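You operate a simulated robot arm through the tools that you are given. There is no shell and no other tool.

Carry out the task below with a simulated two-armed robot. There is one attempt and no reset: what you move stays moved.

JOB
Switch on the black box, then the monitor, then the yellow box; check Diver 1's line.
Fine: white button for the monitor; hold the red talk button till its green lamp lights; leave knobs, plugs and the other buttons alone.

It is judged by the outcome, as a careful person would: the job done as asked, and still so three seconds after it is handed in. It fails if anything else is knocked over, pushed out of place, dropped, spilled or broken.

ROBOT AND FRAMES
Two 7-joint arms with fingered hands on one trunk that stands fixed in place. Base frame: the origin is at the foot of the trunk, x ahead of it, y to its left, z up. Lengths are in mm, angles in degrees, forces in N, time in s.
The left shoulder is at [200, 135, 945], the right one opposite. With the tool pointing down near the work surface each hand reaches from about 100 to 860 mm from the base axis, measured 20 degrees to its own side. Payload 4 kg a hand.
The TCP of each hand is the grasp point between the finger pads, 25 mm short of the fingertips. In the tool frame z runs along the fingers and y along their closing line. The gripper opens to 88 mm. The gripper's body begins 29 mm behind the TCP. The gripper is a hand of 4 fingers: y runs from the thumb to the fingers, the wrist lies at [-13, -106, -174] in the tool frame, and closing takes about 1.5 s.
Orientation is that of the tool frame in the base frame, as a unit quaternion [w, x, y, z]. With the fingers straight down and the wrist toward the robot, the tool's x, y and z point along [0, 1, 0], [1, 0, 0] and [0, 0, -1] of the base frame.

CONTROLS
- The arms move only by the tool servo_tool. It takes "left_targets", "right_targets" or both (then of equal length, played together; a hand with none holds still); each is a list of rows, each a list of 7 numbers: the shift along the tool's x, y, z in m, then the turn, a rotation vector about the tool's x, y, z in degrees, then the finger opening in m, from 0 to 0.088. In form: [[x, y, z, ax, ay, az, gripper], ...]. A call has 1 to 20 rows; each row shifts and turns the commanded pose from where the row before left it, along the tool's axes as they then stand. Each row takes 0.2 s and may step no farther than 50 mm and 8.6 degrees from the row before; otherwise, or with a gripper value out of range, the whole call is refused. A pose out of reach is approached as far as the arm can. The call stops where the force on the tool passes 40 N (or 10 N more than at its start, if that is more) or the arm is blocked; 0.2 s more then pass. Each finger travels about 153 mm/s and halts on what it meets, pressing with about 32 N; the grip force reading is that of the motor and also rises with nothing between the fingers. The clock runs only during rows and for 0.2 s after the last one: add rows that do not move to give the fingers time. The reply holds the time, the measured pose of the TCP, the force on the tool along the base axes, the opening and the grip force, in the units named above and with some noise, with the torque about the TCP (base axes, N m) and any sound that the robot's microphone picked up.
- Cameras (640 x 400 px; columns grow to the right, rows downward): "scene" is now at [115.7, 63.7, 1548.1]; the picture's right is [0.76, -0.65, 0.00], its down [-0.46, -0.53, -0.71] and it looks along [0.47, 0.54, -0.70] (base axes); focal length 356 px, centre (320, 200). "left" rides on the left gripper at [-64, -83, -98] in its tool frame; the picture's right is [-0.62, -0.37, 0.69], its down [0.71, -0.63, 0.30] and it looks along [0.32, 0.68, 0.65] (tool axes); focal length 265 px, centre (320, 200). "right" rides on the right gripper at [64, -83, -98] in its tool frame; the picture's right is [-0.62, 0.37, -0.69], its down [-0.71, -0.63, 0.30] and it looks along [-0.32, 0.68, 0.65] (tool axes); focal length 265 px, centre (320, 200).
- snapshot(camera): a new picture of that camera. No time passes.
- raise_lower(by): slides the trunk up (or, below 0, down) by that many mm; the arms and the scene camera ride with it, the base frame stays. It gives what a move gives, with no picture.
- grasp_type(shape, hand): the hand has 4 fingers and takes this shape, open, in about a second: jaw (thumb against the fingers, like two jaws); tri (thumb and two fingers); tip (a fingertip pinch); poke (one finger out to press); point (the index stretched); flat (the hand flat); cup (the hand cupped); fist (a fist). The gripper value then closes the fingers along that shape, each until it touches; the sizes above hold for jaw. It gives what a move gives, with no picture.
- aim_head(pan, tilt): turns the head with the scene camera to pan (to the left, within 97 degrees either way) and tilt (down, from -29 to 69), counted from straight ahead of the robot. It gives what a move gives.
- probe_pixels(camera, pixels): for up to 12 pixels [column, row] of the newest picture of that camera ("zoom" is the newest enlarged one), the place [x, y, z] in the base frame of the surface seen there, good to about 2 mm. No time passes.
- inspect(camera, box): a new picture of the part [left, top, right, bottom] of that camera's present view, enlarged. No time passes.
- hand_in(): hands the job in; it is judged then, once.

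Unless the task says otherwise, let go and move clear before handing in.

The tools are called after "Request:" as name(argument=value, ...) on one line, values as JSON. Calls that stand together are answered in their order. servo_tool: Moves the arms, as the interface text tells. Its arguments: {"type":"object","properties":{"left_targets":{"type":"array","items":{"type":"array","items":{"type":"number"}}},"right_targets":{"type":"array","items":{"type":"array","items":{"type":"number"}}}},"required":[]} The other tools are called the same way: raise_lower (by) slides the trunk up or down; grasp_type (shape, hand) gives the hand a shape; aim_head (pan, tilt) turns the head that bears the scene camera; snapshot (camera) takes a picture; probe_pixels (camera, pixels) gives the place of the surface under pixels of a picture; inspect (camera, box) takes an enlarged picture of a part of a camera's view; hand_in () hands the job in.

At the start:

```text
time: 0.0
left_position: [347.8, 510.1, 1057.5]
left_tcp_rot: [0.0, 0.707, 0.707, 0.001]
left_wrist_force: [0.2, 0.1, -0.7]
left_ft_torque: [-0.01, 0.02, -0.04]
left_width: 87.8
left_grip_force: 0.1
left_shape: jaw
right_position: [561.8, 95.4, 1084.0]
right_tcp_rot: [0.0, 0.707, 0.708, 0.001]
right_wrist_force: [0.0, -0.2, 1.6]
right_ft_torque: [-0.02, -0.03, 0.01]
right_width: 87.6
right_grip_force: 0.0
right_shape: jaw
trunk travel left (down, up): [-550.0, 220.0]
head pan, tilt: [49.1, 44.7]
```

scene: 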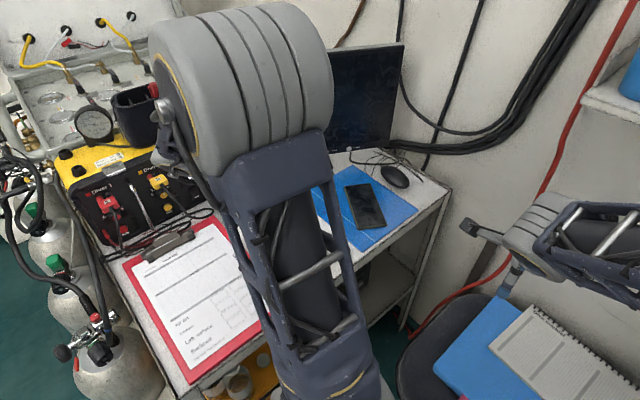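
right: 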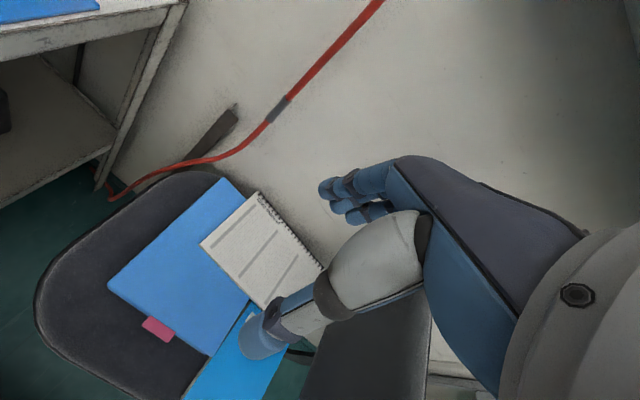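
left: 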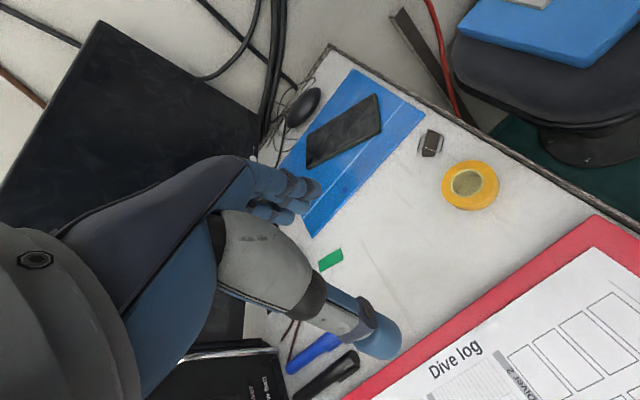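

The left arm blocks much of the scene view; the yellow box with "Diver" panels is at about (110,190) and the monitor at (365,95). I'll look closer at these before moving anything.

Request:
inspect(camera="scene", box=[0, 60, 240, 260])

Request:
inspect(camera="scene", box=[300, 30, 460, 230])

Request:
inspect(camera="left", box=[120, 250, 420, 400])

```text
2.00 times, centred on (120, 160) of scene
```

zoom: 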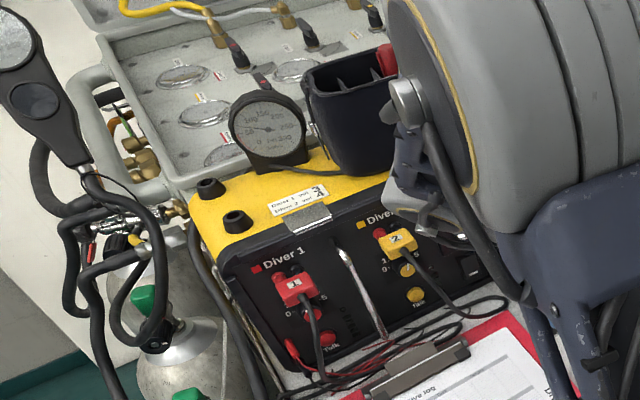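

```text
2.00 times, centred on (380, 130) of scene
```

zoom: 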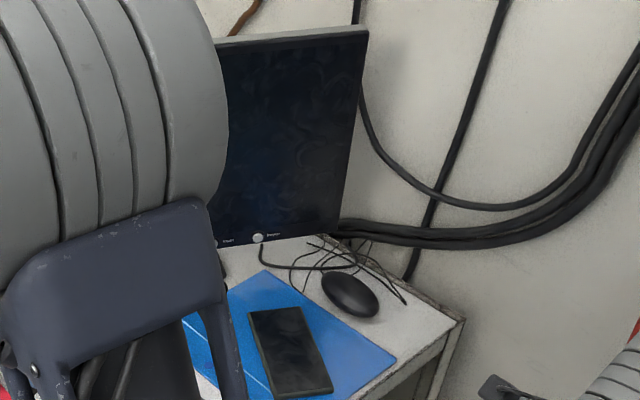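

```text
2.13 times, centred on (270, 325) of left
```

zoom: 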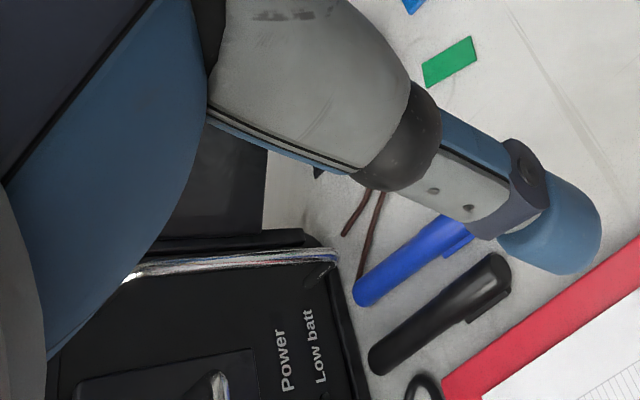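

The left upper arm hides the area between the yellow box and the monitor. I'll look around with the head turned right to see the free space for the arms first.

Request:
aim_head(pan=0, tilt=40)

Request:
snapshot(camera="scene")

Request:
aim_head(pan=90, tilt=40)

Request:
snapshot(camera="scene")

```text
time: 1.2
left_position: [346.9, 510.8, 1057.1]
left_tcp_rot: [0.001, 0.708, 0.707, 0.001]
left_wrist_force: [-0.8, 0.2, 0.1]
left_ft_torque: [0.0, 0.01, 0.01]
left_width: 87.9
left_grip_force: 0.0
left_shape: jaw
right_position: [561.4, 95.3, 1084.1]
right_tcp_rot: [0.0, 0.707, 0.707, 0.0]
right_wrist_force: [0.7, 0.7, -0.7]
right_ft_torque: [0.03, 0.0, 0.02]
right_width: 87.3
right_grip_force: 0.1
right_shape: jaw
trunk travel left (down, up): [-550.0, 220.0]
head pan, tilt: [0.0, 40.0]
```

```text
taken
```

scene: 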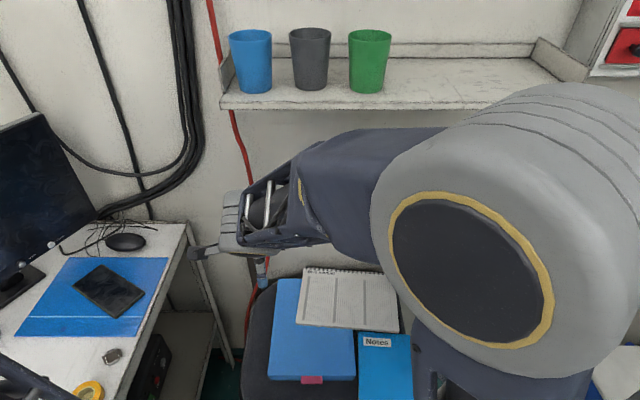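

```text
time: 2.8
left_position: [346.2, 508.7, 1057.6]
left_tcp_rot: [0.0, 0.707, 0.707, 0.001]
left_wrist_force: [0.1, 0.2, -0.7]
left_ft_torque: [-0.04, -0.04, 0.02]
left_width: 87.2
left_grip_force: 0.1
left_shape: jaw
right_position: [561.2, 96.0, 1082.7]
right_tcp_rot: [0.0, 0.707, 0.707, 0.0]
right_wrist_force: [0.3, 0.2, -0.2]
right_ft_torque: [0.04, -0.01, -0.01]
right_width: 87.7
right_grip_force: 0.1
right_shape: jaw
trunk travel left (down, up): [-550.0, 220.0]
head pan, tilt: [90.0, 40.0]
```

```text
taken
```

scene: 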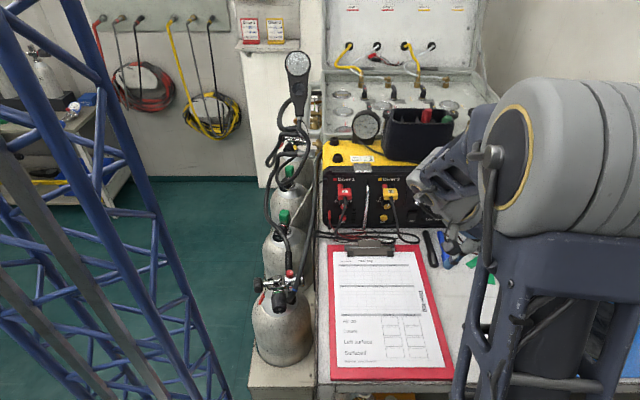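

The black item under the desk at (150,370) in the pan-0 view may be the black box; the yellow box sits at (370,190) here. I'll probe the key points of this view then look at the lower shelf.

Request:
probe_pixels(camera="scene", pixels=[[345, 190], [390, 193], [325, 155], [415, 160], [345, 225], [400, 225], [370, 250], [300, 300], [365, 125], [420, 130], [470, 160], [435, 320]])

Request:
inspect(camera="scene", box=[300, 90, 500, 250])

Request:
aim_head(pan=15, tilt=60)

Request:
snapshot(camera="scene")

```text
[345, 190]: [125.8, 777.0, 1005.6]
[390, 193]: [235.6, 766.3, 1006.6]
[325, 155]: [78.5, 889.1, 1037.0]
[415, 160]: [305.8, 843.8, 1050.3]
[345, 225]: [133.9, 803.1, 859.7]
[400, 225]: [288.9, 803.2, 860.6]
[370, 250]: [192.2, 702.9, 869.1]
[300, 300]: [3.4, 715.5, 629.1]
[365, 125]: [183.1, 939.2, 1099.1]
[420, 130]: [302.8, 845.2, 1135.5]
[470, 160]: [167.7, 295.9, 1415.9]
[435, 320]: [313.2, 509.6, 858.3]
```

```text
2.50 times, centred on (400, 170) of scene
```

zoom: 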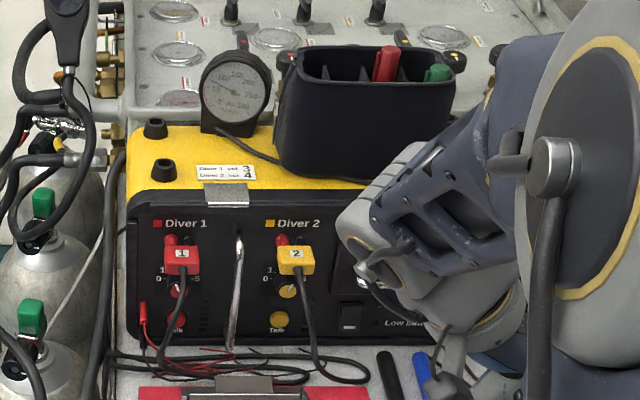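

```text
time: 4.3
left_position: [347.6, 509.5, 1059.1]
left_tcp_rot: [0.0, 0.707, 0.708, 0.0]
left_wrist_force: [-0.9, 0.4, -0.6]
left_ft_torque: [0.01, 0.01, 0.0]
left_width: 87.4
left_grip_force: 0.0
left_shape: jaw
right_position: [562.7, 95.7, 1082.6]
right_tcp_rot: [0.0, 0.707, 0.707, 0.0]
right_wrist_force: [-0.2, 0.1, -0.9]
right_ft_torque: [-0.01, -0.01, 0.06]
right_width: 87.7
right_grip_force: 0.1
right_shape: jaw
trunk travel left (down, up): [-550.0, 220.0]
head pan, tilt: [15.0, 60.0]
```

```text
taken
```

scene: 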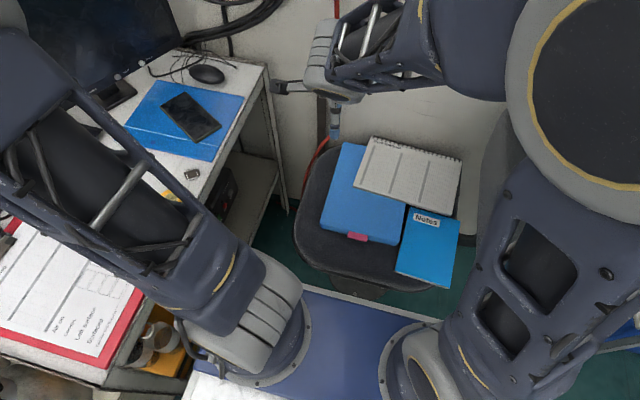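

The yellow box shows a rocker at zoom (350,318), a Talk button and knob per diver. I'll shift the right arm to its own side and the left arm away from the desk to open the view.

Request:
servo_tool(right_targets=[[-0.045, -0.015, 0, 0, 0, 0, 0.088], [-0.045, -0.015, 0, 0, 0, 0, 0.088], [-0.045, -0.015, 0, 0, 0, 0, 0.088], [-0.045, -0.015, 0, 0, 0, 0, 0.088], [-0.045, -0.015, 0, 0, 0, 0, 0.088], [-0.045, -0.015, 0, 0, 0, 0, 0.088], [-0.045, -0.015, 0, 0, 0, 0, 0.088]], left_targets=[[-0.035, 0.01, 0, 0, 0, 0, 0.088], [-0.035, 0.01, 0, 0, 0, 0, 0.088], [-0.035, 0.01, 0, 0, 0, 0, 0.088], [-0.035, 0.01, 0, 0, 0, 0, 0.088], [-0.035, 0.01, 0, 0, 0, 0, 0.088], [-0.035, 0.01, 0, 0, 0, 0, 0.088], [-0.035, 0.01, 0, 0, 0, 0, 0.088]])

Request:
aim_head(pan=55, tilt=42)

Request:
snapshot(camera="scene")

Request:
snapshot(camera="left")

```text
time: 5.9
left_position: [434.8, 296.3, 1080.7]
left_tcp_rot: [0.0, 0.707, 0.707, -0.001]
left_wrist_force: [-0.2, -0.3, 0.2]
left_ft_torque: [-0.01, -0.03, -0.03]
left_width: 87.6
left_grip_force: 0.0
left_shape: jaw
left hand out of reach, approached as far as the arm can: row 6, 7
right_position: [478.2, -219.6, 1105.4]
right_tcp_rot: [0.0, 0.707, 0.707, 0.0]
right_wrist_force: [0.3, 0.7, -0.1]
right_ft_torque: [-0.03, -0.01, 0.0]
right_width: 88.1
right_grip_force: 0.1
right_shape: jaw
right hand out of reach, approached as far as the arm can: row 4, 5, 6
trunk travel left (down, up): [-550.0, 220.0]
head pan, tilt: [15.0, 60.0]
```

```text
time: 7.0
left_position: [434.9, 296.8, 1079.6]
left_tcp_rot: [0.0, 0.707, 0.707, -0.002]
left_wrist_force: [0.0, -0.1, 0.0]
left_ft_torque: [0.02, 0.02, 0.01]
left_width: 87.5
left_grip_force: 0.1
left_shape: jaw
right_position: [477.8, -219.7, 1105.0]
right_tcp_rot: [-0.001, 0.707, 0.708, -0.001]
right_wrist_force: [-0.2, 0.1, -0.1]
right_ft_torque: [0.01, 0.03, 0.01]
right_width: 87.8
right_grip_force: 0.1
right_shape: jaw
trunk travel left (down, up): [-550.0, 220.0]
head pan, tilt: [55.0, 42.0]
```

```text
taken
```

scene: 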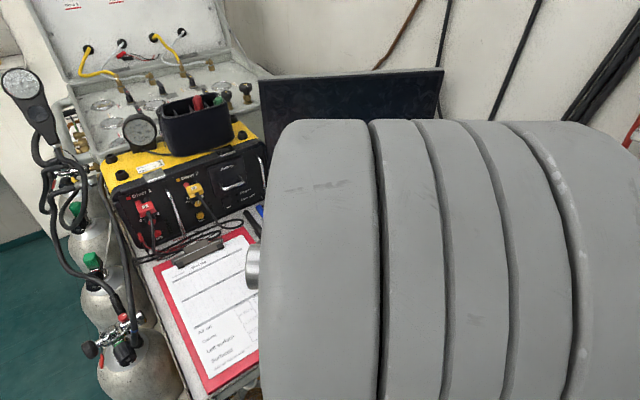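

```text
taken
```

left: 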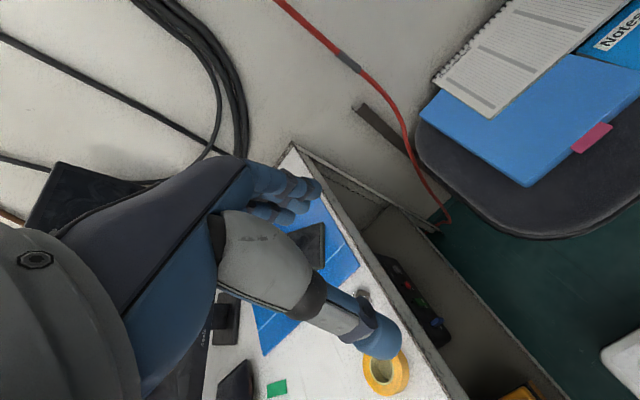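

The yellow box panel is now clear at (185,195) and the left camera shows a black device with coloured buttons on the shelf at (415,295). I'll enlarge both.

Request:
inspect(camera="scene", box=[100, 130, 276, 250])

Request:
inspect(camera="left", box=[340, 230, 500, 350])

Request:
probe_pixels(camera="left", pixels=[[385, 265], [408, 285], [420, 302], [437, 323], [425, 280], [420, 335], [450, 350], [520, 392], [400, 310], [430, 380]])

```text
3.33 times, centred on (188, 190) of scene
```

zoom: 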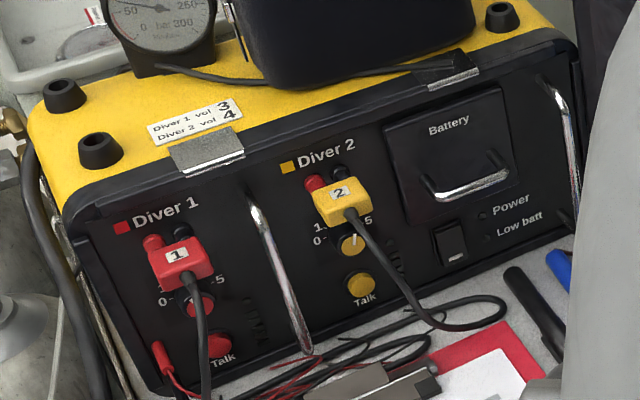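

```text
3.33 times, centred on (420, 290) of left
```

zoom: 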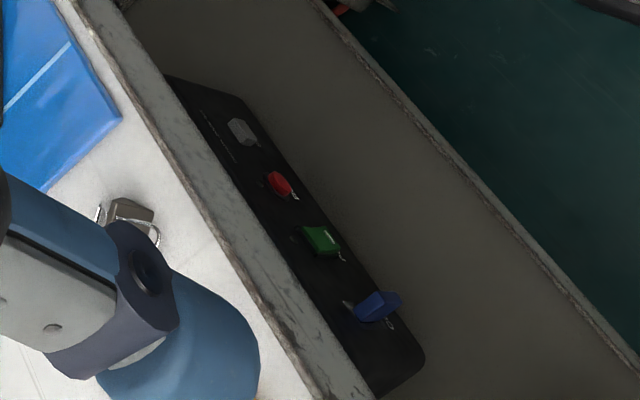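

```text
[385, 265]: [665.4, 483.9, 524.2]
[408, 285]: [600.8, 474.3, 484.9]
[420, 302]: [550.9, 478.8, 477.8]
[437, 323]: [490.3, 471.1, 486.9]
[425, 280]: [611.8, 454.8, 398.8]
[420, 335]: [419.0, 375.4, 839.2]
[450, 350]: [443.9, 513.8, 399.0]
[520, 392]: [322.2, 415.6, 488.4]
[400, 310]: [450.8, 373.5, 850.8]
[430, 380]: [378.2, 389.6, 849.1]
```

The shelf device at scene (225,190) earlier is a black box with white/red/green/blue buttons facing −y at about (550,477,485). I'll swing the left arm toward low x over the clipboard so the scene camera can see the monitor and that box.

Request:
servo_tool(left_targets=[[0.03, -0.03, 0, 0, 0, 0, 0.088], [0.03, -0.03, 0, 0, 0, 0, 0.088], [0.03, -0.035, 0, 0, 0, 0, 0.088], [0.03, -0.035, 0, 0, 0, 0, 0.088], [0.03, -0.035, 0, 0, 0, 0, 0.088], [0.03, -0.035, 0, 0, 0, 0, 0.088], [0.02, -0.035, 0, 0, 0, 0, 0.088], [0.02, -0.035, 0, 0, 0, 0, 0.088]])

Request:
aim_head(pan=35, tilt=50)

Request:
snapshot(camera="scene")

```text
time: 8.8
left_position: [169.3, 514.0, 1081.6]
left_tcp_rot: [0.0, 0.708, 0.707, 0.0]
left_wrist_force: [0.4, -0.1, 1.0]
left_ft_torque: [0.0, 0.02, 0.02]
left_width: 87.7
left_grip_force: 0.0
left_shape: jaw
right_position: [478.3, -219.6, 1104.7]
right_tcp_rot: [0.0, 0.707, 0.707, 0.0]
right_wrist_force: [-0.1, -0.1, 0.5]
right_ft_torque: [-0.01, 0.03, 0.05]
right_width: 87.8
right_grip_force: 0.0
right_shape: jaw
trunk travel left (down, up): [-550.0, 220.0]
head pan, tilt: [55.0, 42.0]
```

```text
time: 9.6
left_position: [171.1, 513.5, 1080.8]
left_tcp_rot: [0.0, 0.707, 0.707, 0.0]
left_wrist_force: [-0.3, -0.2, 0.9]
left_ft_torque: [0.02, -0.02, -0.02]
left_width: 87.6
left_grip_force: 0.2
left_shape: jaw
right_position: [478.8, -220.0, 1105.4]
right_tcp_rot: [-0.001, 0.707, 0.707, 0.0]
right_wrist_force: [0.0, -0.1, 0.3]
right_ft_torque: [0.01, -0.04, 0.02]
right_width: 87.7
right_grip_force: 0.1
right_shape: jaw
trunk travel left (down, up): [-550.0, 220.0]
head pan, tilt: [35.0, 50.0]
```

```text
taken
```

scene: 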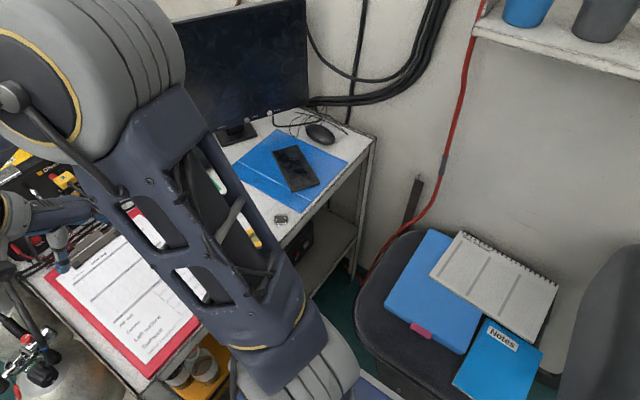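

The monitor and shelf are partly visible now. I'll probe geometry of the desk edge, chair and shelf in this view for route planning.

Request:
probe_pixels(camera="scene", pixels=[[440, 250], [365, 295], [400, 350], [470, 380], [470, 250], [350, 170], [372, 140], [355, 270], [300, 245], [320, 260], [285, 245], [560, 310]])

Request:
inspect(camera="scene", box=[200, 80, 400, 300])

```text
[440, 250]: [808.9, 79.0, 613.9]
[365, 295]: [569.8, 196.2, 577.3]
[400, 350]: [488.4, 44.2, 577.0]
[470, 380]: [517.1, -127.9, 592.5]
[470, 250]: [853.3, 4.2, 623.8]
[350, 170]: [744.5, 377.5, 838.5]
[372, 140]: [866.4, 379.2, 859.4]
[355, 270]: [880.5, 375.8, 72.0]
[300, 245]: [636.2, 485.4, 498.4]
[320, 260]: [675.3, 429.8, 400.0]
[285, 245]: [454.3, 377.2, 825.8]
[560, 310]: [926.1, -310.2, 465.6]
```

```text
1.82 times, centred on (300, 190) of scene
```

zoom: 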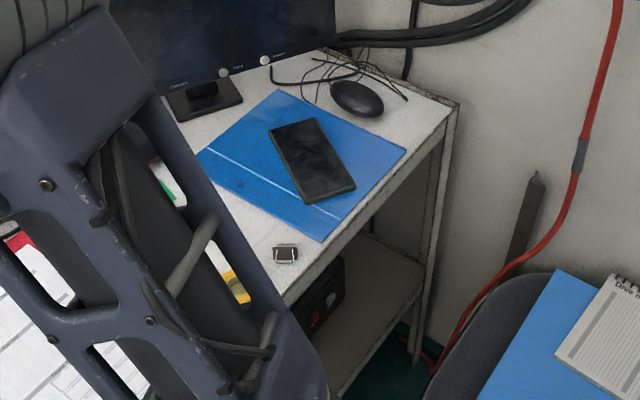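

Two light buttons with labels show under the monitor screen at zoom (223,72) and (264,60). I'll zoom in harder there and probe, and on the shelf box.

Request:
inspect(camera="scene", box=[230, 95, 310, 145])

Request:
probe_pixels(camera="zoom", pixels=[[320, 200], [100, 200]])

Request:
probe_pixels(camera="scene", pixels=[[245, 113], [268, 113], [290, 60], [220, 60], [250, 95], [300, 95], [235, 130], [300, 5], [200, 10]])

Request:
inspect(camera="scene", box=[270, 210, 350, 260])

```text
8.00 times, centred on (270, 120) of scene
```

zoom: 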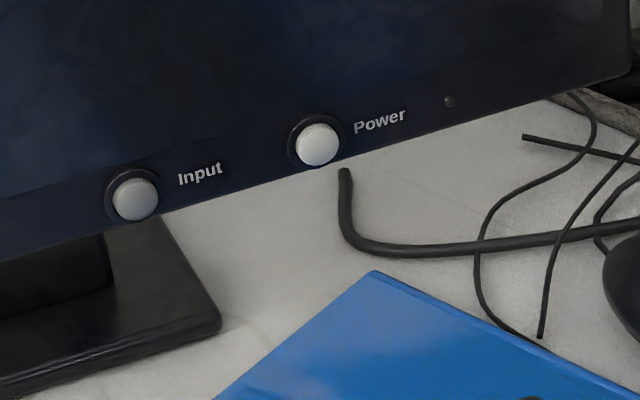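

```text
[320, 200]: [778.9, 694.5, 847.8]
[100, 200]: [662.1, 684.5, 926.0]
```

```text
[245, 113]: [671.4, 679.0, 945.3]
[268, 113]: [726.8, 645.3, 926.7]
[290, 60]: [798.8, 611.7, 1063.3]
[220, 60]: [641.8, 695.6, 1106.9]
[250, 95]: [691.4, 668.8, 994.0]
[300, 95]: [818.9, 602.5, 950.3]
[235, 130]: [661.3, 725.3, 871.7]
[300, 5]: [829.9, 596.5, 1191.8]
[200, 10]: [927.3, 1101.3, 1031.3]
```

```text
8.00 times, centred on (310, 235) of scene
```

zoom: 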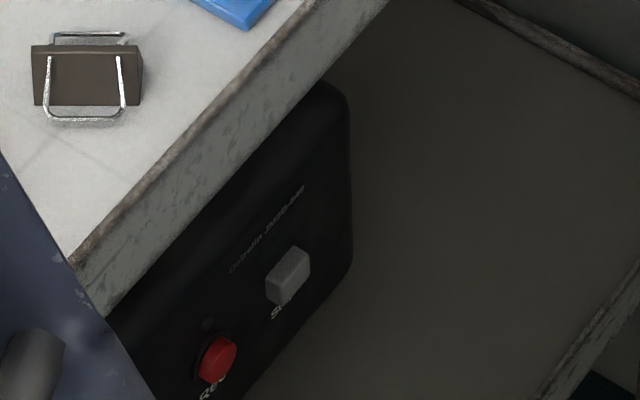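

The monitor's right button is labelled "Power" (zoom (317,145), at ~(727,645,927)), the left one "Input". The shelf box shows a white "S…" and red "REC" button; I'll bring the right-hand camera round to read all its labels.

Request:
raise_lower(by=-120)

Request:
servo_tool(right_targets=[[0.0365, 0, 0.0228, 0, 0, 0, 0.088], [0.0365, 0, 0.0228, 0, 0, 0, 0.088], [0.0365, 0, 0.0228, 0, 0, 0, 0.088], [0.0365, 0, 0.0228, 0, 0, 0, 0.088], [0.0365, 0, 0.0228, 0, 0, 0, 0.088], [0.0365, 0, 0.0228, 0, 0, 0, 0.088], [0.0365, 0, 0.0228, 0, 0, 0, 0.088], [0.0365, 0, 0.0228, 0, 0, 0, 0.088], [0.0365, 0, 0.0228, 0, 0, 0, 0.088]])

Request:
snapshot(camera="scene")

Request:
snapshot(camera="right")

```text
time: 11.1
left_position: [169.3, 513.4, 961.1]
left_tcp_rot: [0.0, 0.707, 0.707, 0.0]
left_wrist_force: [0.1, 1.1, -1.0]
left_ft_torque: [0.0, 0.03, -0.02]
left_width: 87.5
left_grip_force: 0.1
left_shape: jaw
right_position: [478.8, -220.7, 985.4]
right_tcp_rot: [-0.001, 0.707, 0.707, 0.001]
right_wrist_force: [-0.4, -0.9, -0.1]
right_ft_torque: [-0.03, 0.01, -0.01]
right_width: 87.4
right_grip_force: 0.0
right_shape: jaw
trunk travel left (down, up): [-430.0, 340.0]
head pan, tilt: [35.0, 50.0]
```

```text
time: 13.1
left_position: [170.1, 513.0, 960.1]
left_tcp_rot: [0.0, 0.707, 0.707, 0.0]
left_wrist_force: [-0.2, 0.2, -0.3]
left_ft_torque: [0.05, 0.0, 0.0]
left_width: 87.6
left_grip_force: 0.0
left_shape: jaw
right_position: [534.2, 98.1, 826.1]
right_tcp_rot: [-0.001, 0.708, 0.706, 0.001]
right_wrist_force: [-0.2, 0.7, 0.4]
right_ft_torque: [-0.01, -0.01, -0.02]
right_width: 88.1
right_grip_force: 0.0
right_shape: jaw
right hand out of reach, approached as far as the arm can: row 1, 2, 3, 4, 5
trunk travel left (down, up): [-430.0, 340.0]
head pan, tilt: [35.0, 50.0]
```

```text
taken
```

scene: 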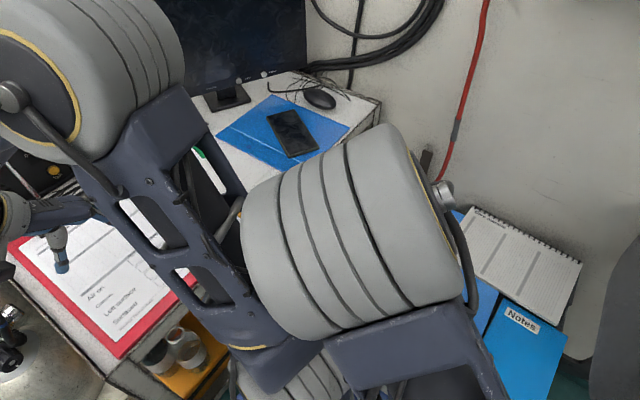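

```text
taken
```

right: 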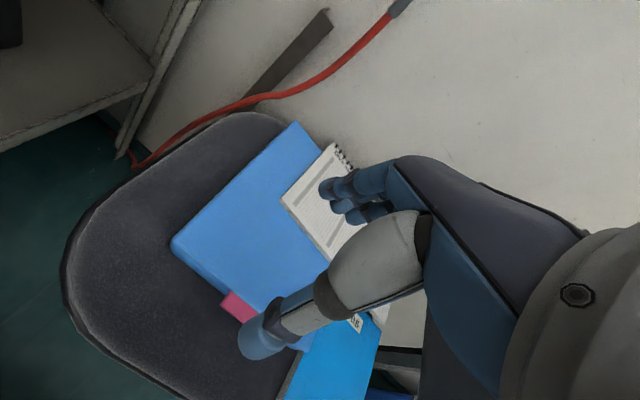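

The right hand is at (534,98,826), above the chair (~620). I'll turn it about vertical so its camera looks toward the shelf.

Request:
servo_tool(right_targets=[[0, 0, 0, 0, 0, -8.2, 0.088], [0, 0, 0, 0, 0, -8.2, 0.088], [0, 0, 0, 0, 0, -8.2, 0.088], [0, 0, 0, 0, 0, -8.2, 0.088], [0, 0, 0, 0, 0, -8.2, 0.088], [0, 0, 0, 0, 0, -8.2, 0.088], [0, 0, 0, 0, 0, -8.2, 0.088], [0, 0, 0, 0, 0, -8.2, 0.088], [0, 0, 0, 0, 0, -8.2, 0.088]])

Request:
snapshot(camera="right")

```text
time: 15.1
left_position: [170.0, 513.6, 960.3]
left_tcp_rot: [0.0, 0.707, 0.707, -0.001]
left_wrist_force: [0.7, 0.2, -0.6]
left_ft_torque: [0.02, 0.02, -0.03]
left_width: 87.7
left_grip_force: 0.0
left_shape: jaw
right_position: [533.9, 99.2, 826.4]
right_tcp_rot: [0.0, 0.14, 0.99, 0.0]
right_wrist_force: [-0.3, 0.1, -0.8]
right_ft_torque: [0.02, 0.03, 0.01]
right_width: 87.6
right_grip_force: 0.1
right_shape: jaw
trunk travel left (down, up): [-430.0, 340.0]
head pan, tilt: [35.0, 50.0]
```

```text
taken
```

right: 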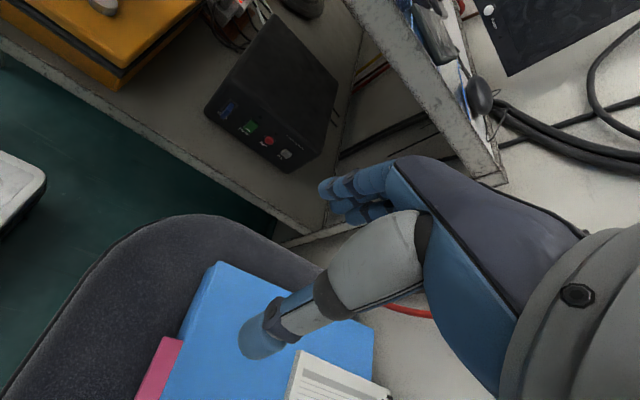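

The black box is now in view at (275,95), its front face carrying four buttons. I'll enlarge it and probe the buttons.

Request:
inspect(camera="right", box=[195, 80, 323, 180])

Request:
probe_pixels(camera="right", pixels=[[228, 108], [248, 126], [268, 140], [285, 154], [210, 112], [290, 170], [308, 150], [275, 20], [240, 105], [110, 80], [170, 20], [300, 195]])

```text
4.00 times, centred on (259, 130) of right
```

zoom: 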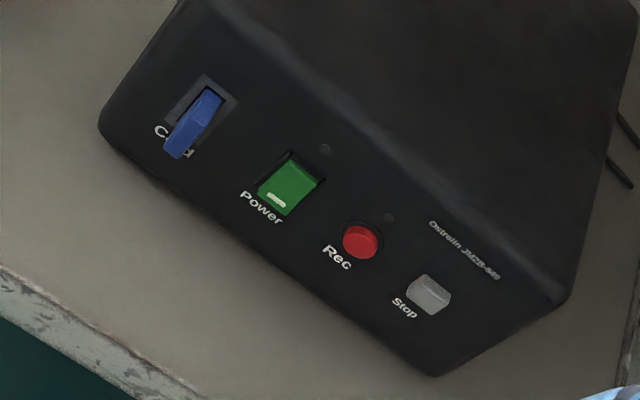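

```text
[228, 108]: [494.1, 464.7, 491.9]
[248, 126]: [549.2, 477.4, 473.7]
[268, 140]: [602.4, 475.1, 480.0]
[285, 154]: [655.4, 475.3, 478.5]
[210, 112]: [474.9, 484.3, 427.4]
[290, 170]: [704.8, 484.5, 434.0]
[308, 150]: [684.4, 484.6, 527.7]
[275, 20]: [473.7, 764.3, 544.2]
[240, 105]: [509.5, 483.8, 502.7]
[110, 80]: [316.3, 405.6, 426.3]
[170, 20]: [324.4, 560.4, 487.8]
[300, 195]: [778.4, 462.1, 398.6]
```

The box's green rocker is labelled "Power" at zoom (288,188), about (549,477,475), with a card at left and Rec at right to avoid. I'll zoom more on the rocker, and also probe its upper and lower ends.

Request:
inspect(camera="right", box=[232, 108, 272, 138])

Request:
probe_pixels(camera="zoom", pixels=[[270, 180], [330, 200], [240, 270], [300, 300], [280, 220], [230, 250], [350, 180], [260, 320], [355, 240]])

```text
13.33 times, centred on (252, 123) of right
```

zoom: 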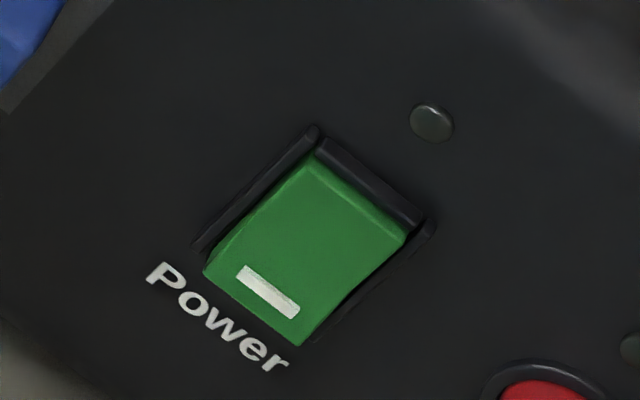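

```text
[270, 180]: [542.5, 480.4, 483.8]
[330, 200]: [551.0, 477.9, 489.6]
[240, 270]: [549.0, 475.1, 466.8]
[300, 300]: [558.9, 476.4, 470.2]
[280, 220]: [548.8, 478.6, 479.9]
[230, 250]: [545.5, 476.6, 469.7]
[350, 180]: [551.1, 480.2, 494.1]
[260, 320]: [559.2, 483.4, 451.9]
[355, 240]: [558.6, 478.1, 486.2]
```

The rocker's lower end with the white bar stands out (y≈475 vs 480 at the top), so it's off; I must press its lower end near (553,475,468). I'll clear the right arm to the right, and bring the left arm back off the desk, turning its hand into the poke shape.

Request:
servo_tool(right_targets=[[-0.012, -0.041, 0, 0, 0, 0, 0.088], [-0.012, -0.041, 0, 0, 0, 0, 0.088], [-0.012, -0.041, 0, 0, 0, 0, 0.088], [-0.012, -0.041, 0, 0, 0, 0, 0.088], [-0.012, -0.041, 0, 0, 0, 0, 0.088], [-0.012, -0.041, 0, 0, 0, 0, 0.088]])

Request:
servo_tool(left_targets=[[-0.01, 0.035, 0, 0, 0, 0, 0.088], [-0.01, 0.035, 0, 0, 0, 0, 0.088], [-0.015, 0.04, 0, 0, 0, 0, 0.088], [-0.02, 0.04, 0, 0, 0, 0, 0.088], [-0.025, 0.04, 0, 0, 0, 0, 0.088], [-0.03, 0.035, 0, 0, 0, 0, 0.088], [-0.04, 0.025, 0, 0, 0, 0, 0.088], [-0.04, 0.025, 0, 0, 0, 0, 0.088], [-0.04, 0.025, 0, 0, 0, 0, 0.088]])

Request:
grasp_type(shape="poke", hand="left")

Request:
snapshot(camera="left")

Request:
snapshot(camera="scene")

```text
time: 16.5
left_position: [171.1, 514.0, 961.4]
left_tcp_rot: [0.0, 0.707, 0.707, 0.0]
left_wrist_force: [-0.1, 0.1, 0.1]
left_ft_torque: [0.02, -0.01, -0.01]
left_width: 87.7
left_grip_force: 0.1
left_shape: jaw
right_position: [519.0, -68.6, 833.6]
right_tcp_rot: [-0.001, 0.141, 0.99, -0.001]
right_wrist_force: [-0.2, 0.1, 0.7]
right_ft_torque: [0.01, 0.02, 0.0]
right_width: 88.0
right_grip_force: 0.1
right_shape: jaw
right hand out of reach, approached as far as the arm can: row 4, 5, 6
trunk travel left (down, up): [-430.0, 340.0]
head pan, tilt: [35.0, 50.0]
```

```text
time: 18.5
left_position: [471.5, 282.8, 961.8]
left_tcp_rot: [0.0, 0.707, 0.707, 0.0]
left_wrist_force: [0.1, 0.2, 0.2]
left_ft_torque: [-0.03, -0.01, -0.03]
left_width: 88.0
left_grip_force: 0.1
left_shape: jaw
right_position: [517.9, -67.6, 833.2]
right_tcp_rot: [0.0, 0.141, 0.99, -0.001]
right_wrist_force: [-0.4, 0.4, 0.3]
right_ft_torque: [0.0, 0.02, 0.0]
right_width: 87.8
right_grip_force: 0.1
right_shape: jaw
trunk travel left (down, up): [-430.0, 340.0]
head pan, tilt: [35.0, 50.0]
```

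```text
time: 19.4
left_position: [470.6, 282.8, 961.2]
left_tcp_rot: [-0.001, 0.706, 0.708, 0.001]
left_wrist_force: [0.2, 0.2, -0.1]
left_ft_torque: [-0.01, 0.0, -0.02]
left_width: 0.0
left_grip_force: 0.0
left_shape: poke
right_position: [518.5, -67.6, 832.8]
right_tcp_rot: [0.0, 0.141, 0.99, -0.001]
right_wrist_force: [0.0, 0.5, 0.5]
right_ft_torque: [0.0, 0.0, -0.02]
right_width: 88.0
right_grip_force: 0.1
right_shape: jaw
trunk travel left (down, up): [-430.0, 340.0]
head pan, tilt: [35.0, 50.0]
```

```text
taken
```

left: 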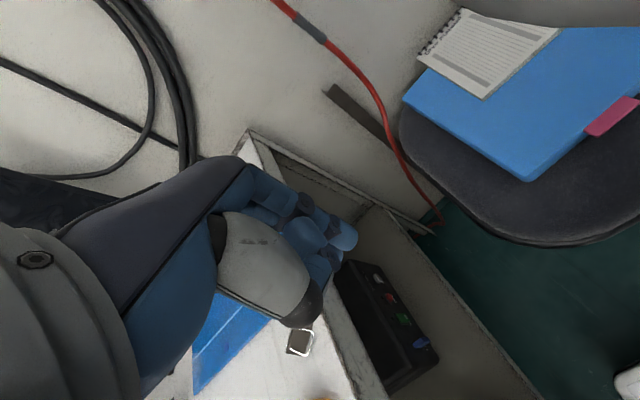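

```text
taken
```

scene: 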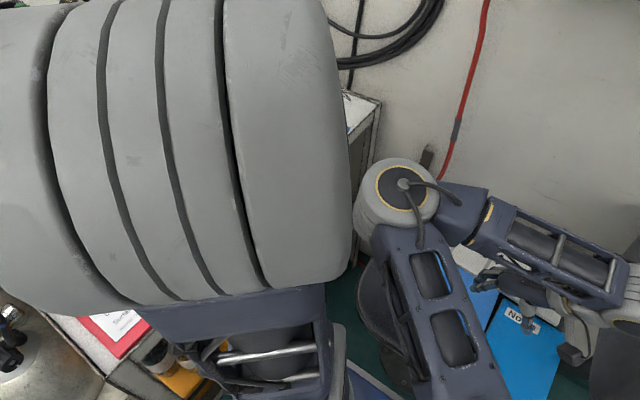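

The poke finger shows at left-cam (340,235). I'll zoom in and probe it to learn the fingertip's place relative to the TCP (470.6, 282.8, 961.2).

Request:
inspect(camera="left", box=[230, 160, 390, 340])

Request:
probe_pixels(camera="left", pixels=[[345, 238], [352, 240], [340, 225], [325, 265], [305, 235], [310, 305], [320, 215]])

```text
2.22 times, centred on (310, 250) of left
```

zoom: 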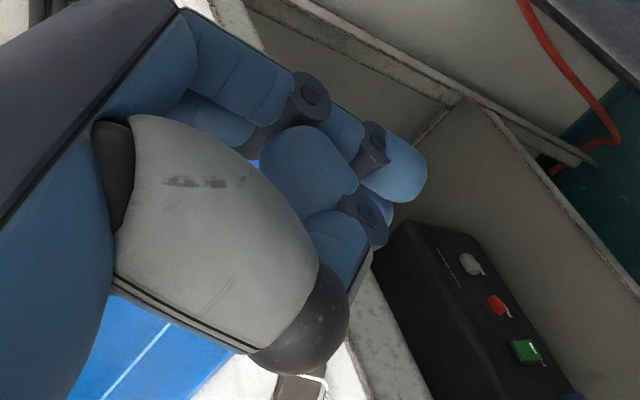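

```text
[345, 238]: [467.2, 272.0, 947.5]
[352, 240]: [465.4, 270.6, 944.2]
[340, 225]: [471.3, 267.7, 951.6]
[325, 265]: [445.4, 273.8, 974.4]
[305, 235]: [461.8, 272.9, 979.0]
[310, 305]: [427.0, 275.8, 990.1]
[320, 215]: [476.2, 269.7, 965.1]
```

The poke fingertip lies about 25 mm beyond the TCP along tool z. I'll check where the right arm's elbow is before rotating the left hand to point at +y.

Request:
probe_pixels(camera="scene", pixels=[[400, 185], [370, 210], [420, 270], [440, 350], [590, 350], [540, 250], [300, 200], [330, 350], [240, 200], [150, 310]])

```text
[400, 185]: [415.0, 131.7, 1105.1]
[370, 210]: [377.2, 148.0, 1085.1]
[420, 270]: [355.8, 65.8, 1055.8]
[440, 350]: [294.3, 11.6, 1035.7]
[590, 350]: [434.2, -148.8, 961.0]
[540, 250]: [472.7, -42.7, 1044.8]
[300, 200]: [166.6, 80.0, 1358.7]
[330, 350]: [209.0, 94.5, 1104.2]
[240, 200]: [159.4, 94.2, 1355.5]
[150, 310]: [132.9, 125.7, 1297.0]
```

The right elbow at (390,140,1085) sits close to where the left wrist must go. I'll rotate the right hand back and withdraw it to the right.

Request:
servo_tool(right_targets=[[0, 0, -0.01, 0, 0, 8.2, 0.088], [0, 0, -0.01, 0, 0, 8.2, 0.088], [0, 0, -0.01, 0, 0, 8.2, 0.088], [0, 0, -0.01, 0, 0, 8.2, 0.088], [0, 0, -0.01, 0, 0, 8.2, 0.088], [0, 0, -0.01, 0, 0, 8.2, 0.088], [0, 0, -0.01, 0, 0, 8.2, 0.088], [0, 0, -0.01, 0, 0, 8.2, 0.088], [0, 0, -0.01, 0, 0, 8.2, 0.088], [-0.04, 0, 0, 0, 0, 0, 0.088], [-0.04, 0, 0, 0, 0, 0, 0.088], [-0.04, 0, 0, 0, 0, 0, 0.088], [-0.04, 0, 0, 0, 0, 0, 0.088], [-0.04, 0, 0, 0, 0, 0, 0.088], [-0.04, 0, 0, 0, 0, 0, 0.088]])

Request:
snapshot(camera="scene")

```text
time: 22.8
left_position: [470.1, 282.7, 961.7]
left_tcp_rot: [0.0, 0.707, 0.707, 0.001]
left_wrist_force: [-0.1, 0.2, -0.3]
left_ft_torque: [0.0, 0.03, -0.02]
left_width: 0.1
left_grip_force: 0.0
left_shape: poke
right_position: [548.4, -301.3, 938.3]
right_tcp_rot: [0.012, 0.703, 0.711, 0.008]
right_wrist_force: [-6.6, 6.5, 30.7]
right_ft_torque: [0.04, -1.9, 0.43]
right_width: 87.9
right_grip_force: 0.0
right_shape: jaw
right hand out of reach, approached as far as the arm can: row 3, 4, 5, 6
trunk travel left (down, up): [-430.0, 340.0]
head pan, tilt: [35.0, 50.0]
stopped in row 15 (right hand): the force on the tool passed its limit at 49 N (the readings are from after the stop); the commanded pose is now the measured one
```

```text
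taken
```

scene: 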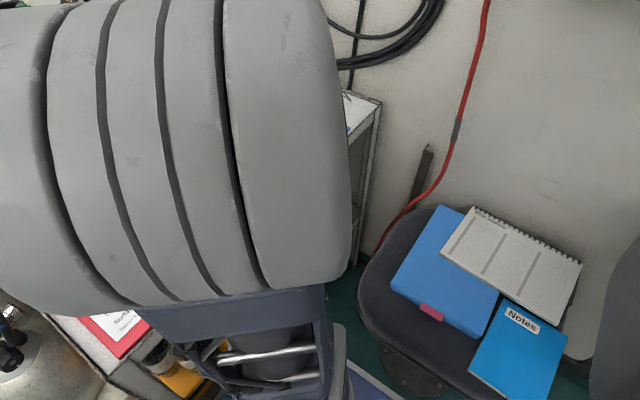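

The right hand hit something at (548,−301,938), with an upward push of about 30 N. I'll look at it before moving anything.

Request:
aim_head(pan=-35, tilt=45)

Request:
snapshot(camera="scene")

Request:
snapshot(camera="right")

```text
time: 24.2
left_position: [469.7, 284.0, 961.4]
left_tcp_rot: [0.0, 0.707, 0.707, 0.002]
left_wrist_force: [-0.2, 0.1, -0.3]
left_ft_torque: [0.01, 0.0, -0.01]
left_width: 0.1
left_grip_force: 0.1
left_shape: poke
right_position: [547.9, -300.7, 936.0]
right_tcp_rot: [0.012, 0.703, 0.711, 0.007]
right_wrist_force: [-14.0, 9.3, 48.2]
right_ft_torque: [0.13, -2.92, 0.64]
right_width: 88.0
right_grip_force: 0.1
right_shape: jaw
trunk travel left (down, up): [-430.0, 340.0]
head pan, tilt: [-35.0, 45.0]
```

```text
taken
```

scene: 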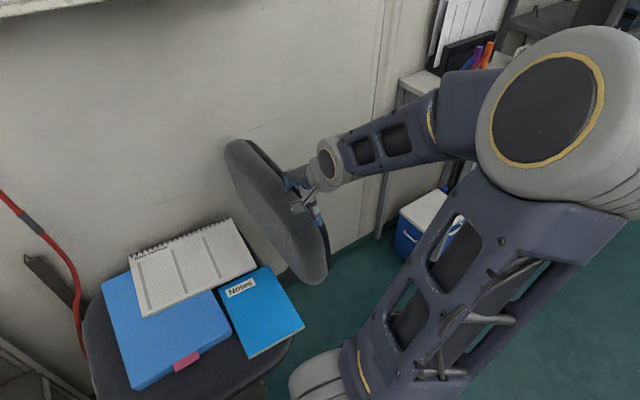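

```text
taken
```

right: 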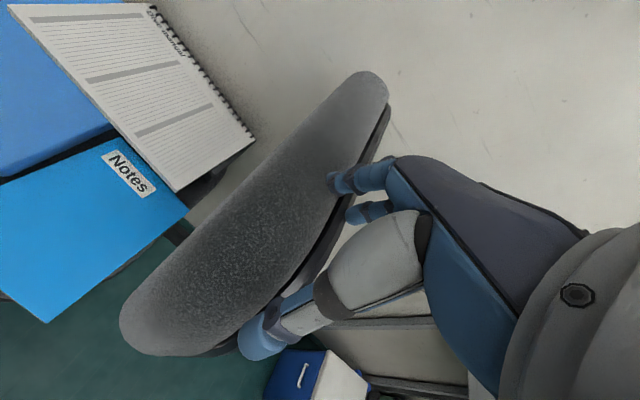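

The open hand came down on the chair's backrest (right-cam (350,180)); the chair seems still in place. I'll lift straight up off it.

Request:
servo_tool(right_targets=[[0, 0, -0.02, 0, 0, 0, 0.088], [0, 0, -0.03, 0, 0, 0, 0.088], [0, 0, -0.03, 0, 0, 0, 0.088], [0, 0, -0.03, 0, 0, 0, 0.088]])

Request:
snapshot(camera="scene")

Request:
snapshot(camera="right")

```text
time: 25.2
left_position: [470.9, 282.0, 960.3]
left_tcp_rot: [0.0, 0.707, 0.707, 0.0]
left_wrist_force: [-1.1, 0.4, 0.0]
left_ft_torque: [0.04, -0.01, 0.0]
left_width: 0.0
left_grip_force: 0.1
left_shape: poke
right_position: [544.2, -297.7, 1046.0]
right_tcp_rot: [0.007, 0.703, 0.711, 0.005]
right_wrist_force: [0.3, -0.1, 0.0]
right_ft_torque: [0.01, 0.04, 0.04]
right_width: 87.9
right_grip_force: 0.1
right_shape: jaw
trunk travel left (down, up): [-430.0, 340.0]
head pan, tilt: [-35.0, 45.0]
```

```text
taken
```

scene: 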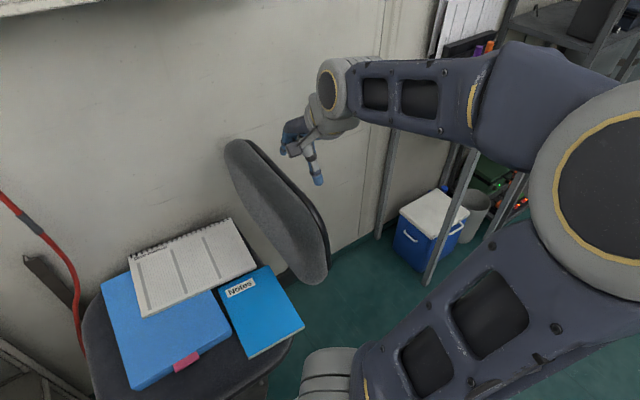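

```text
taken
```

right: 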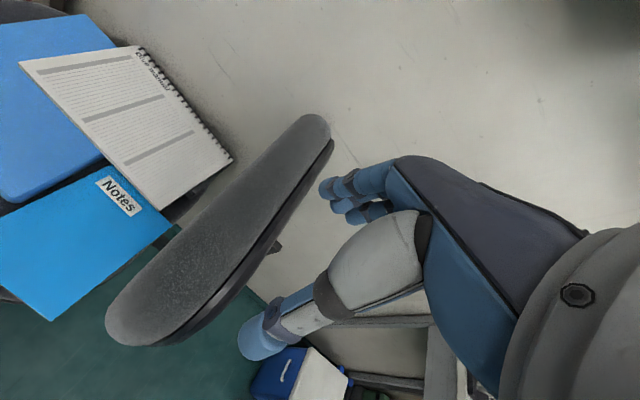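

The chair looks unmoved. I'll shift the right hand further clear of the backrest, then turn the left hand to point toward +y while watching it.

Request:
servo_tool(right_targets=[[-0.03, -0.03, 0, 0, 0, 0, 0.088], [-0.03, -0.03, 0, 0, 0, 0, 0.088], [-0.03, -0.03, 0, 0, 0, 0, 0.088]])

Request:
aim_head(pan=30, tilt=55)

Request:
servo_tool(left_targets=[[0, 0.03, 0, 0, 0, 0, 0], [0, 0.03, 0, 0, 0, 0, 0], [0, 0.02, 0, 0, 8.2, 0, 0], [0, 0, 0, 0, 8.2, 0, 0], [0, 0, 0, 0, 8.2, 0, 0], [0, 0, 0, 0, 8.2, 0, 0], [0, 0, 0, 0, 8.2, 0, 0], [0, 0, 0, 0, 8.2, 0, 0]])

Request:
snapshot(camera="scene")

Request:
snapshot(camera="left")

```text
time: 26.0
left_position: [471.4, 282.3, 960.4]
left_tcp_rot: [0.0, 0.708, 0.707, 0.0]
left_wrist_force: [0.4, -0.3, -0.1]
left_ft_torque: [-0.01, 0.02, -0.02]
left_width: 0.2
left_grip_force: 0.0
left_shape: poke
right_position: [458.1, -388.4, 1040.9]
right_tcp_rot: [0.007, 0.702, 0.712, 0.005]
right_wrist_force: [0.4, 0.4, 0.3]
right_ft_torque: [0.0, -0.02, 0.0]
right_width: 88.0
right_grip_force: 0.1
right_shape: jaw
trunk travel left (down, up): [-430.0, 340.0]
head pan, tilt: [-35.0, 45.0]
```

```text
time: 27.4
left_position: [470.4, 282.1, 961.6]
left_tcp_rot: [0.001, 0.707, 0.707, 0.0]
left_wrist_force: [-0.5, 0.2, -0.3]
left_ft_torque: [0.01, 0.0, 0.02]
left_width: 0.2
left_grip_force: 0.1
left_shape: poke
right_position: [459.1, -388.2, 1041.3]
right_tcp_rot: [0.009, 0.703, 0.711, 0.005]
right_wrist_force: [0.0, 0.7, 0.2]
right_ft_torque: [-0.01, -0.03, 0.01]
right_width: 88.0
right_grip_force: 0.1
right_shape: jaw
trunk travel left (down, up): [-430.0, 340.0]
head pan, tilt: [30.0, 55.0]
```

```text
time: 29.2
left_position: [549.9, 283.1, 963.9]
left_tcp_rot: [-0.295, 0.643, 0.642, 0.295]
left_wrist_force: [-0.7, 0.2, 0.1]
left_ft_torque: [0.0, -0.02, 0.0]
left_width: 0.2
left_grip_force: 0.0
left_shape: poke
left hand out of reach, approached as far as the arm can: row 5
right_position: [457.9, -390.1, 1041.4]
right_tcp_rot: [0.008, 0.704, 0.71, 0.005]
right_wrist_force: [-0.1, 0.8, 0.2]
right_ft_torque: [-0.02, -0.03, 0.02]
right_width: 87.9
right_grip_force: 0.0
right_shape: jaw
trunk travel left (down, up): [-430.0, 340.0]
head pan, tilt: [30.0, 55.0]
```

```text
taken
```

scene: 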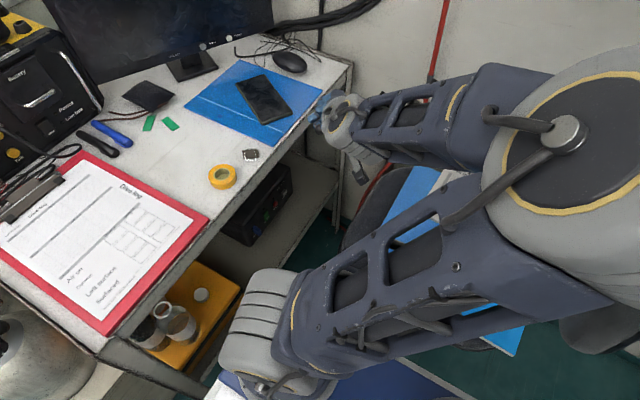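

```text
taken
```

left: 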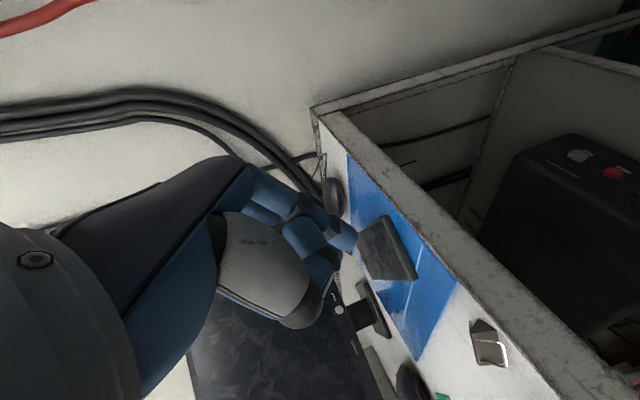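

The left arm swapped its elbow to the right and the scene view is clear now. I'll probe the elbow height over the chair and finish pointing the finger at +y.

Request:
probe_pixels(camera="scene", pixels=[[565, 135], [400, 120], [345, 120], [500, 240], [330, 300], [360, 165]])

Request:
inspect(camera="scene", box=[0, 0, 240, 200])

Request:
servo_tool(left_targets=[[0, 0, 0, 0, 8.2, 0, 0], [0, 0, 0, 0, 8.2, 0, 0], [0, 0, 0, 0, 8.2, 0, 0], [0, 0, 0, 0, 8.2, 0, 0], [0, 0, 0, 0, 8, 0, 0]])

Request:
snapshot(camera="scene")

```text
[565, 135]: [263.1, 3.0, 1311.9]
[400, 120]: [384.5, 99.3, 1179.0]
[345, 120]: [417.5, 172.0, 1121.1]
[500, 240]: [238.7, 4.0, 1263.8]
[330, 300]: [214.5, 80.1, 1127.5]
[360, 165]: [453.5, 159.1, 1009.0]
```

```text
2.00 times, centred on (120, 100) of scene
```

zoom: 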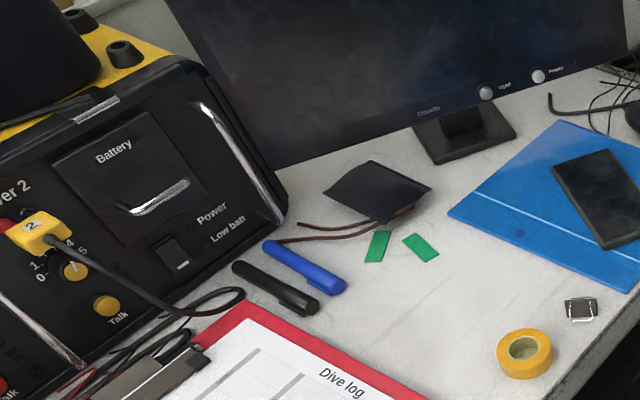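

```text
time: 30.4
left_position: [572.6, 282.6, 968.7]
left_tcp_rot: [-0.5, 0.499, 0.501, 0.5]
left_wrist_force: [-0.3, 0.5, -0.6]
left_ft_torque: [0.02, -0.02, -0.02]
left_width: 0.0
left_grip_force: 0.1
left_shape: poke
left hand out of reach, approached as far as the arm can: row 1, 2, 3, 4
right_position: [457.7, -387.9, 1041.0]
right_tcp_rot: [0.009, 0.703, 0.711, 0.005]
right_wrist_force: [0.0, 0.3, -0.2]
right_ft_torque: [0.02, -0.02, 0.0]
right_width: 88.2
right_grip_force: 0.1
right_shape: jaw
trunk travel left (down, up): [-430.0, 340.0]
head pan, tilt: [30.0, 55.0]
```

```text
taken
```

scene: 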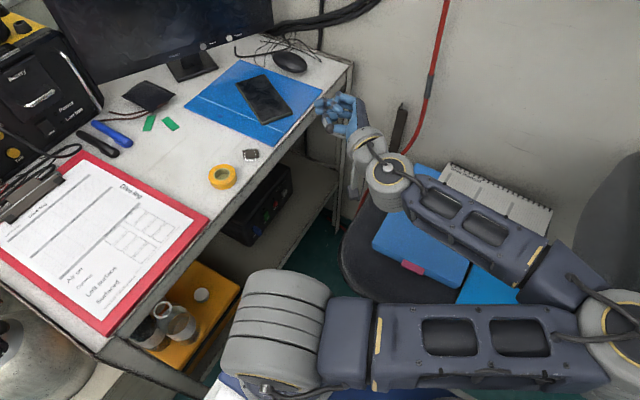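

The finger now points +y, but the elbow has swung far to the right at (615,310). I'll probe its place relative to the chair and right arm.

Request:
probe_pixels(camera="scene", pixels=[[615, 310], [560, 280], [480, 230], [395, 180], [590, 370], [480, 340], [545, 290], [270, 320]])

Request:
aim_head(pan=0, tilt=60)

Request:
snapshot(camera="scene")

```text
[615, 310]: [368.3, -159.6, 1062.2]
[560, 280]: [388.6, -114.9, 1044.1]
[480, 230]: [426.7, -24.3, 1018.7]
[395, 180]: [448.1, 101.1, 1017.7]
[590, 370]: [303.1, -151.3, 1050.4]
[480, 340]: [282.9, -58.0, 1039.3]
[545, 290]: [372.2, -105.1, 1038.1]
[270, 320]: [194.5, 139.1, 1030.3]
```

```text
time: 31.3
left_position: [572.7, 283.0, 970.3]
left_tcp_rot: [-0.501, 0.499, 0.501, 0.499]
left_wrist_force: [0.3, 0.0, -0.1]
left_ft_torque: [-0.01, -0.02, -0.03]
left_width: 0.0
left_grip_force: 0.1
left_shape: poke
right_position: [459.0, -389.4, 1040.9]
right_tcp_rot: [0.009, 0.703, 0.711, 0.004]
right_wrist_force: [0.5, -0.5, -1.7]
right_ft_torque: [0.01, 0.01, -0.03]
right_width: 88.2
right_grip_force: 0.2
right_shape: jaw
trunk travel left (down, up): [-430.0, 340.0]
head pan, tilt: [0.0, 60.0]
```

```text
taken
```

scene: 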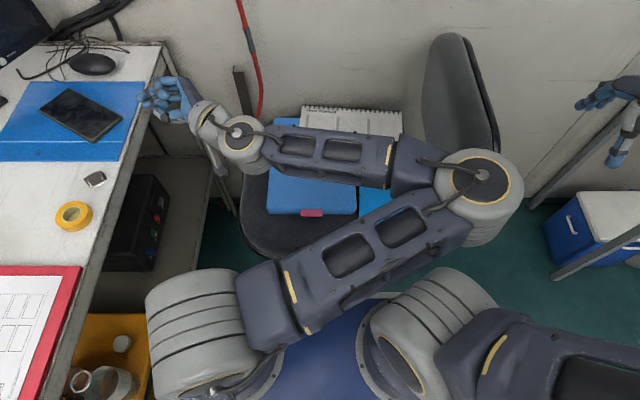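

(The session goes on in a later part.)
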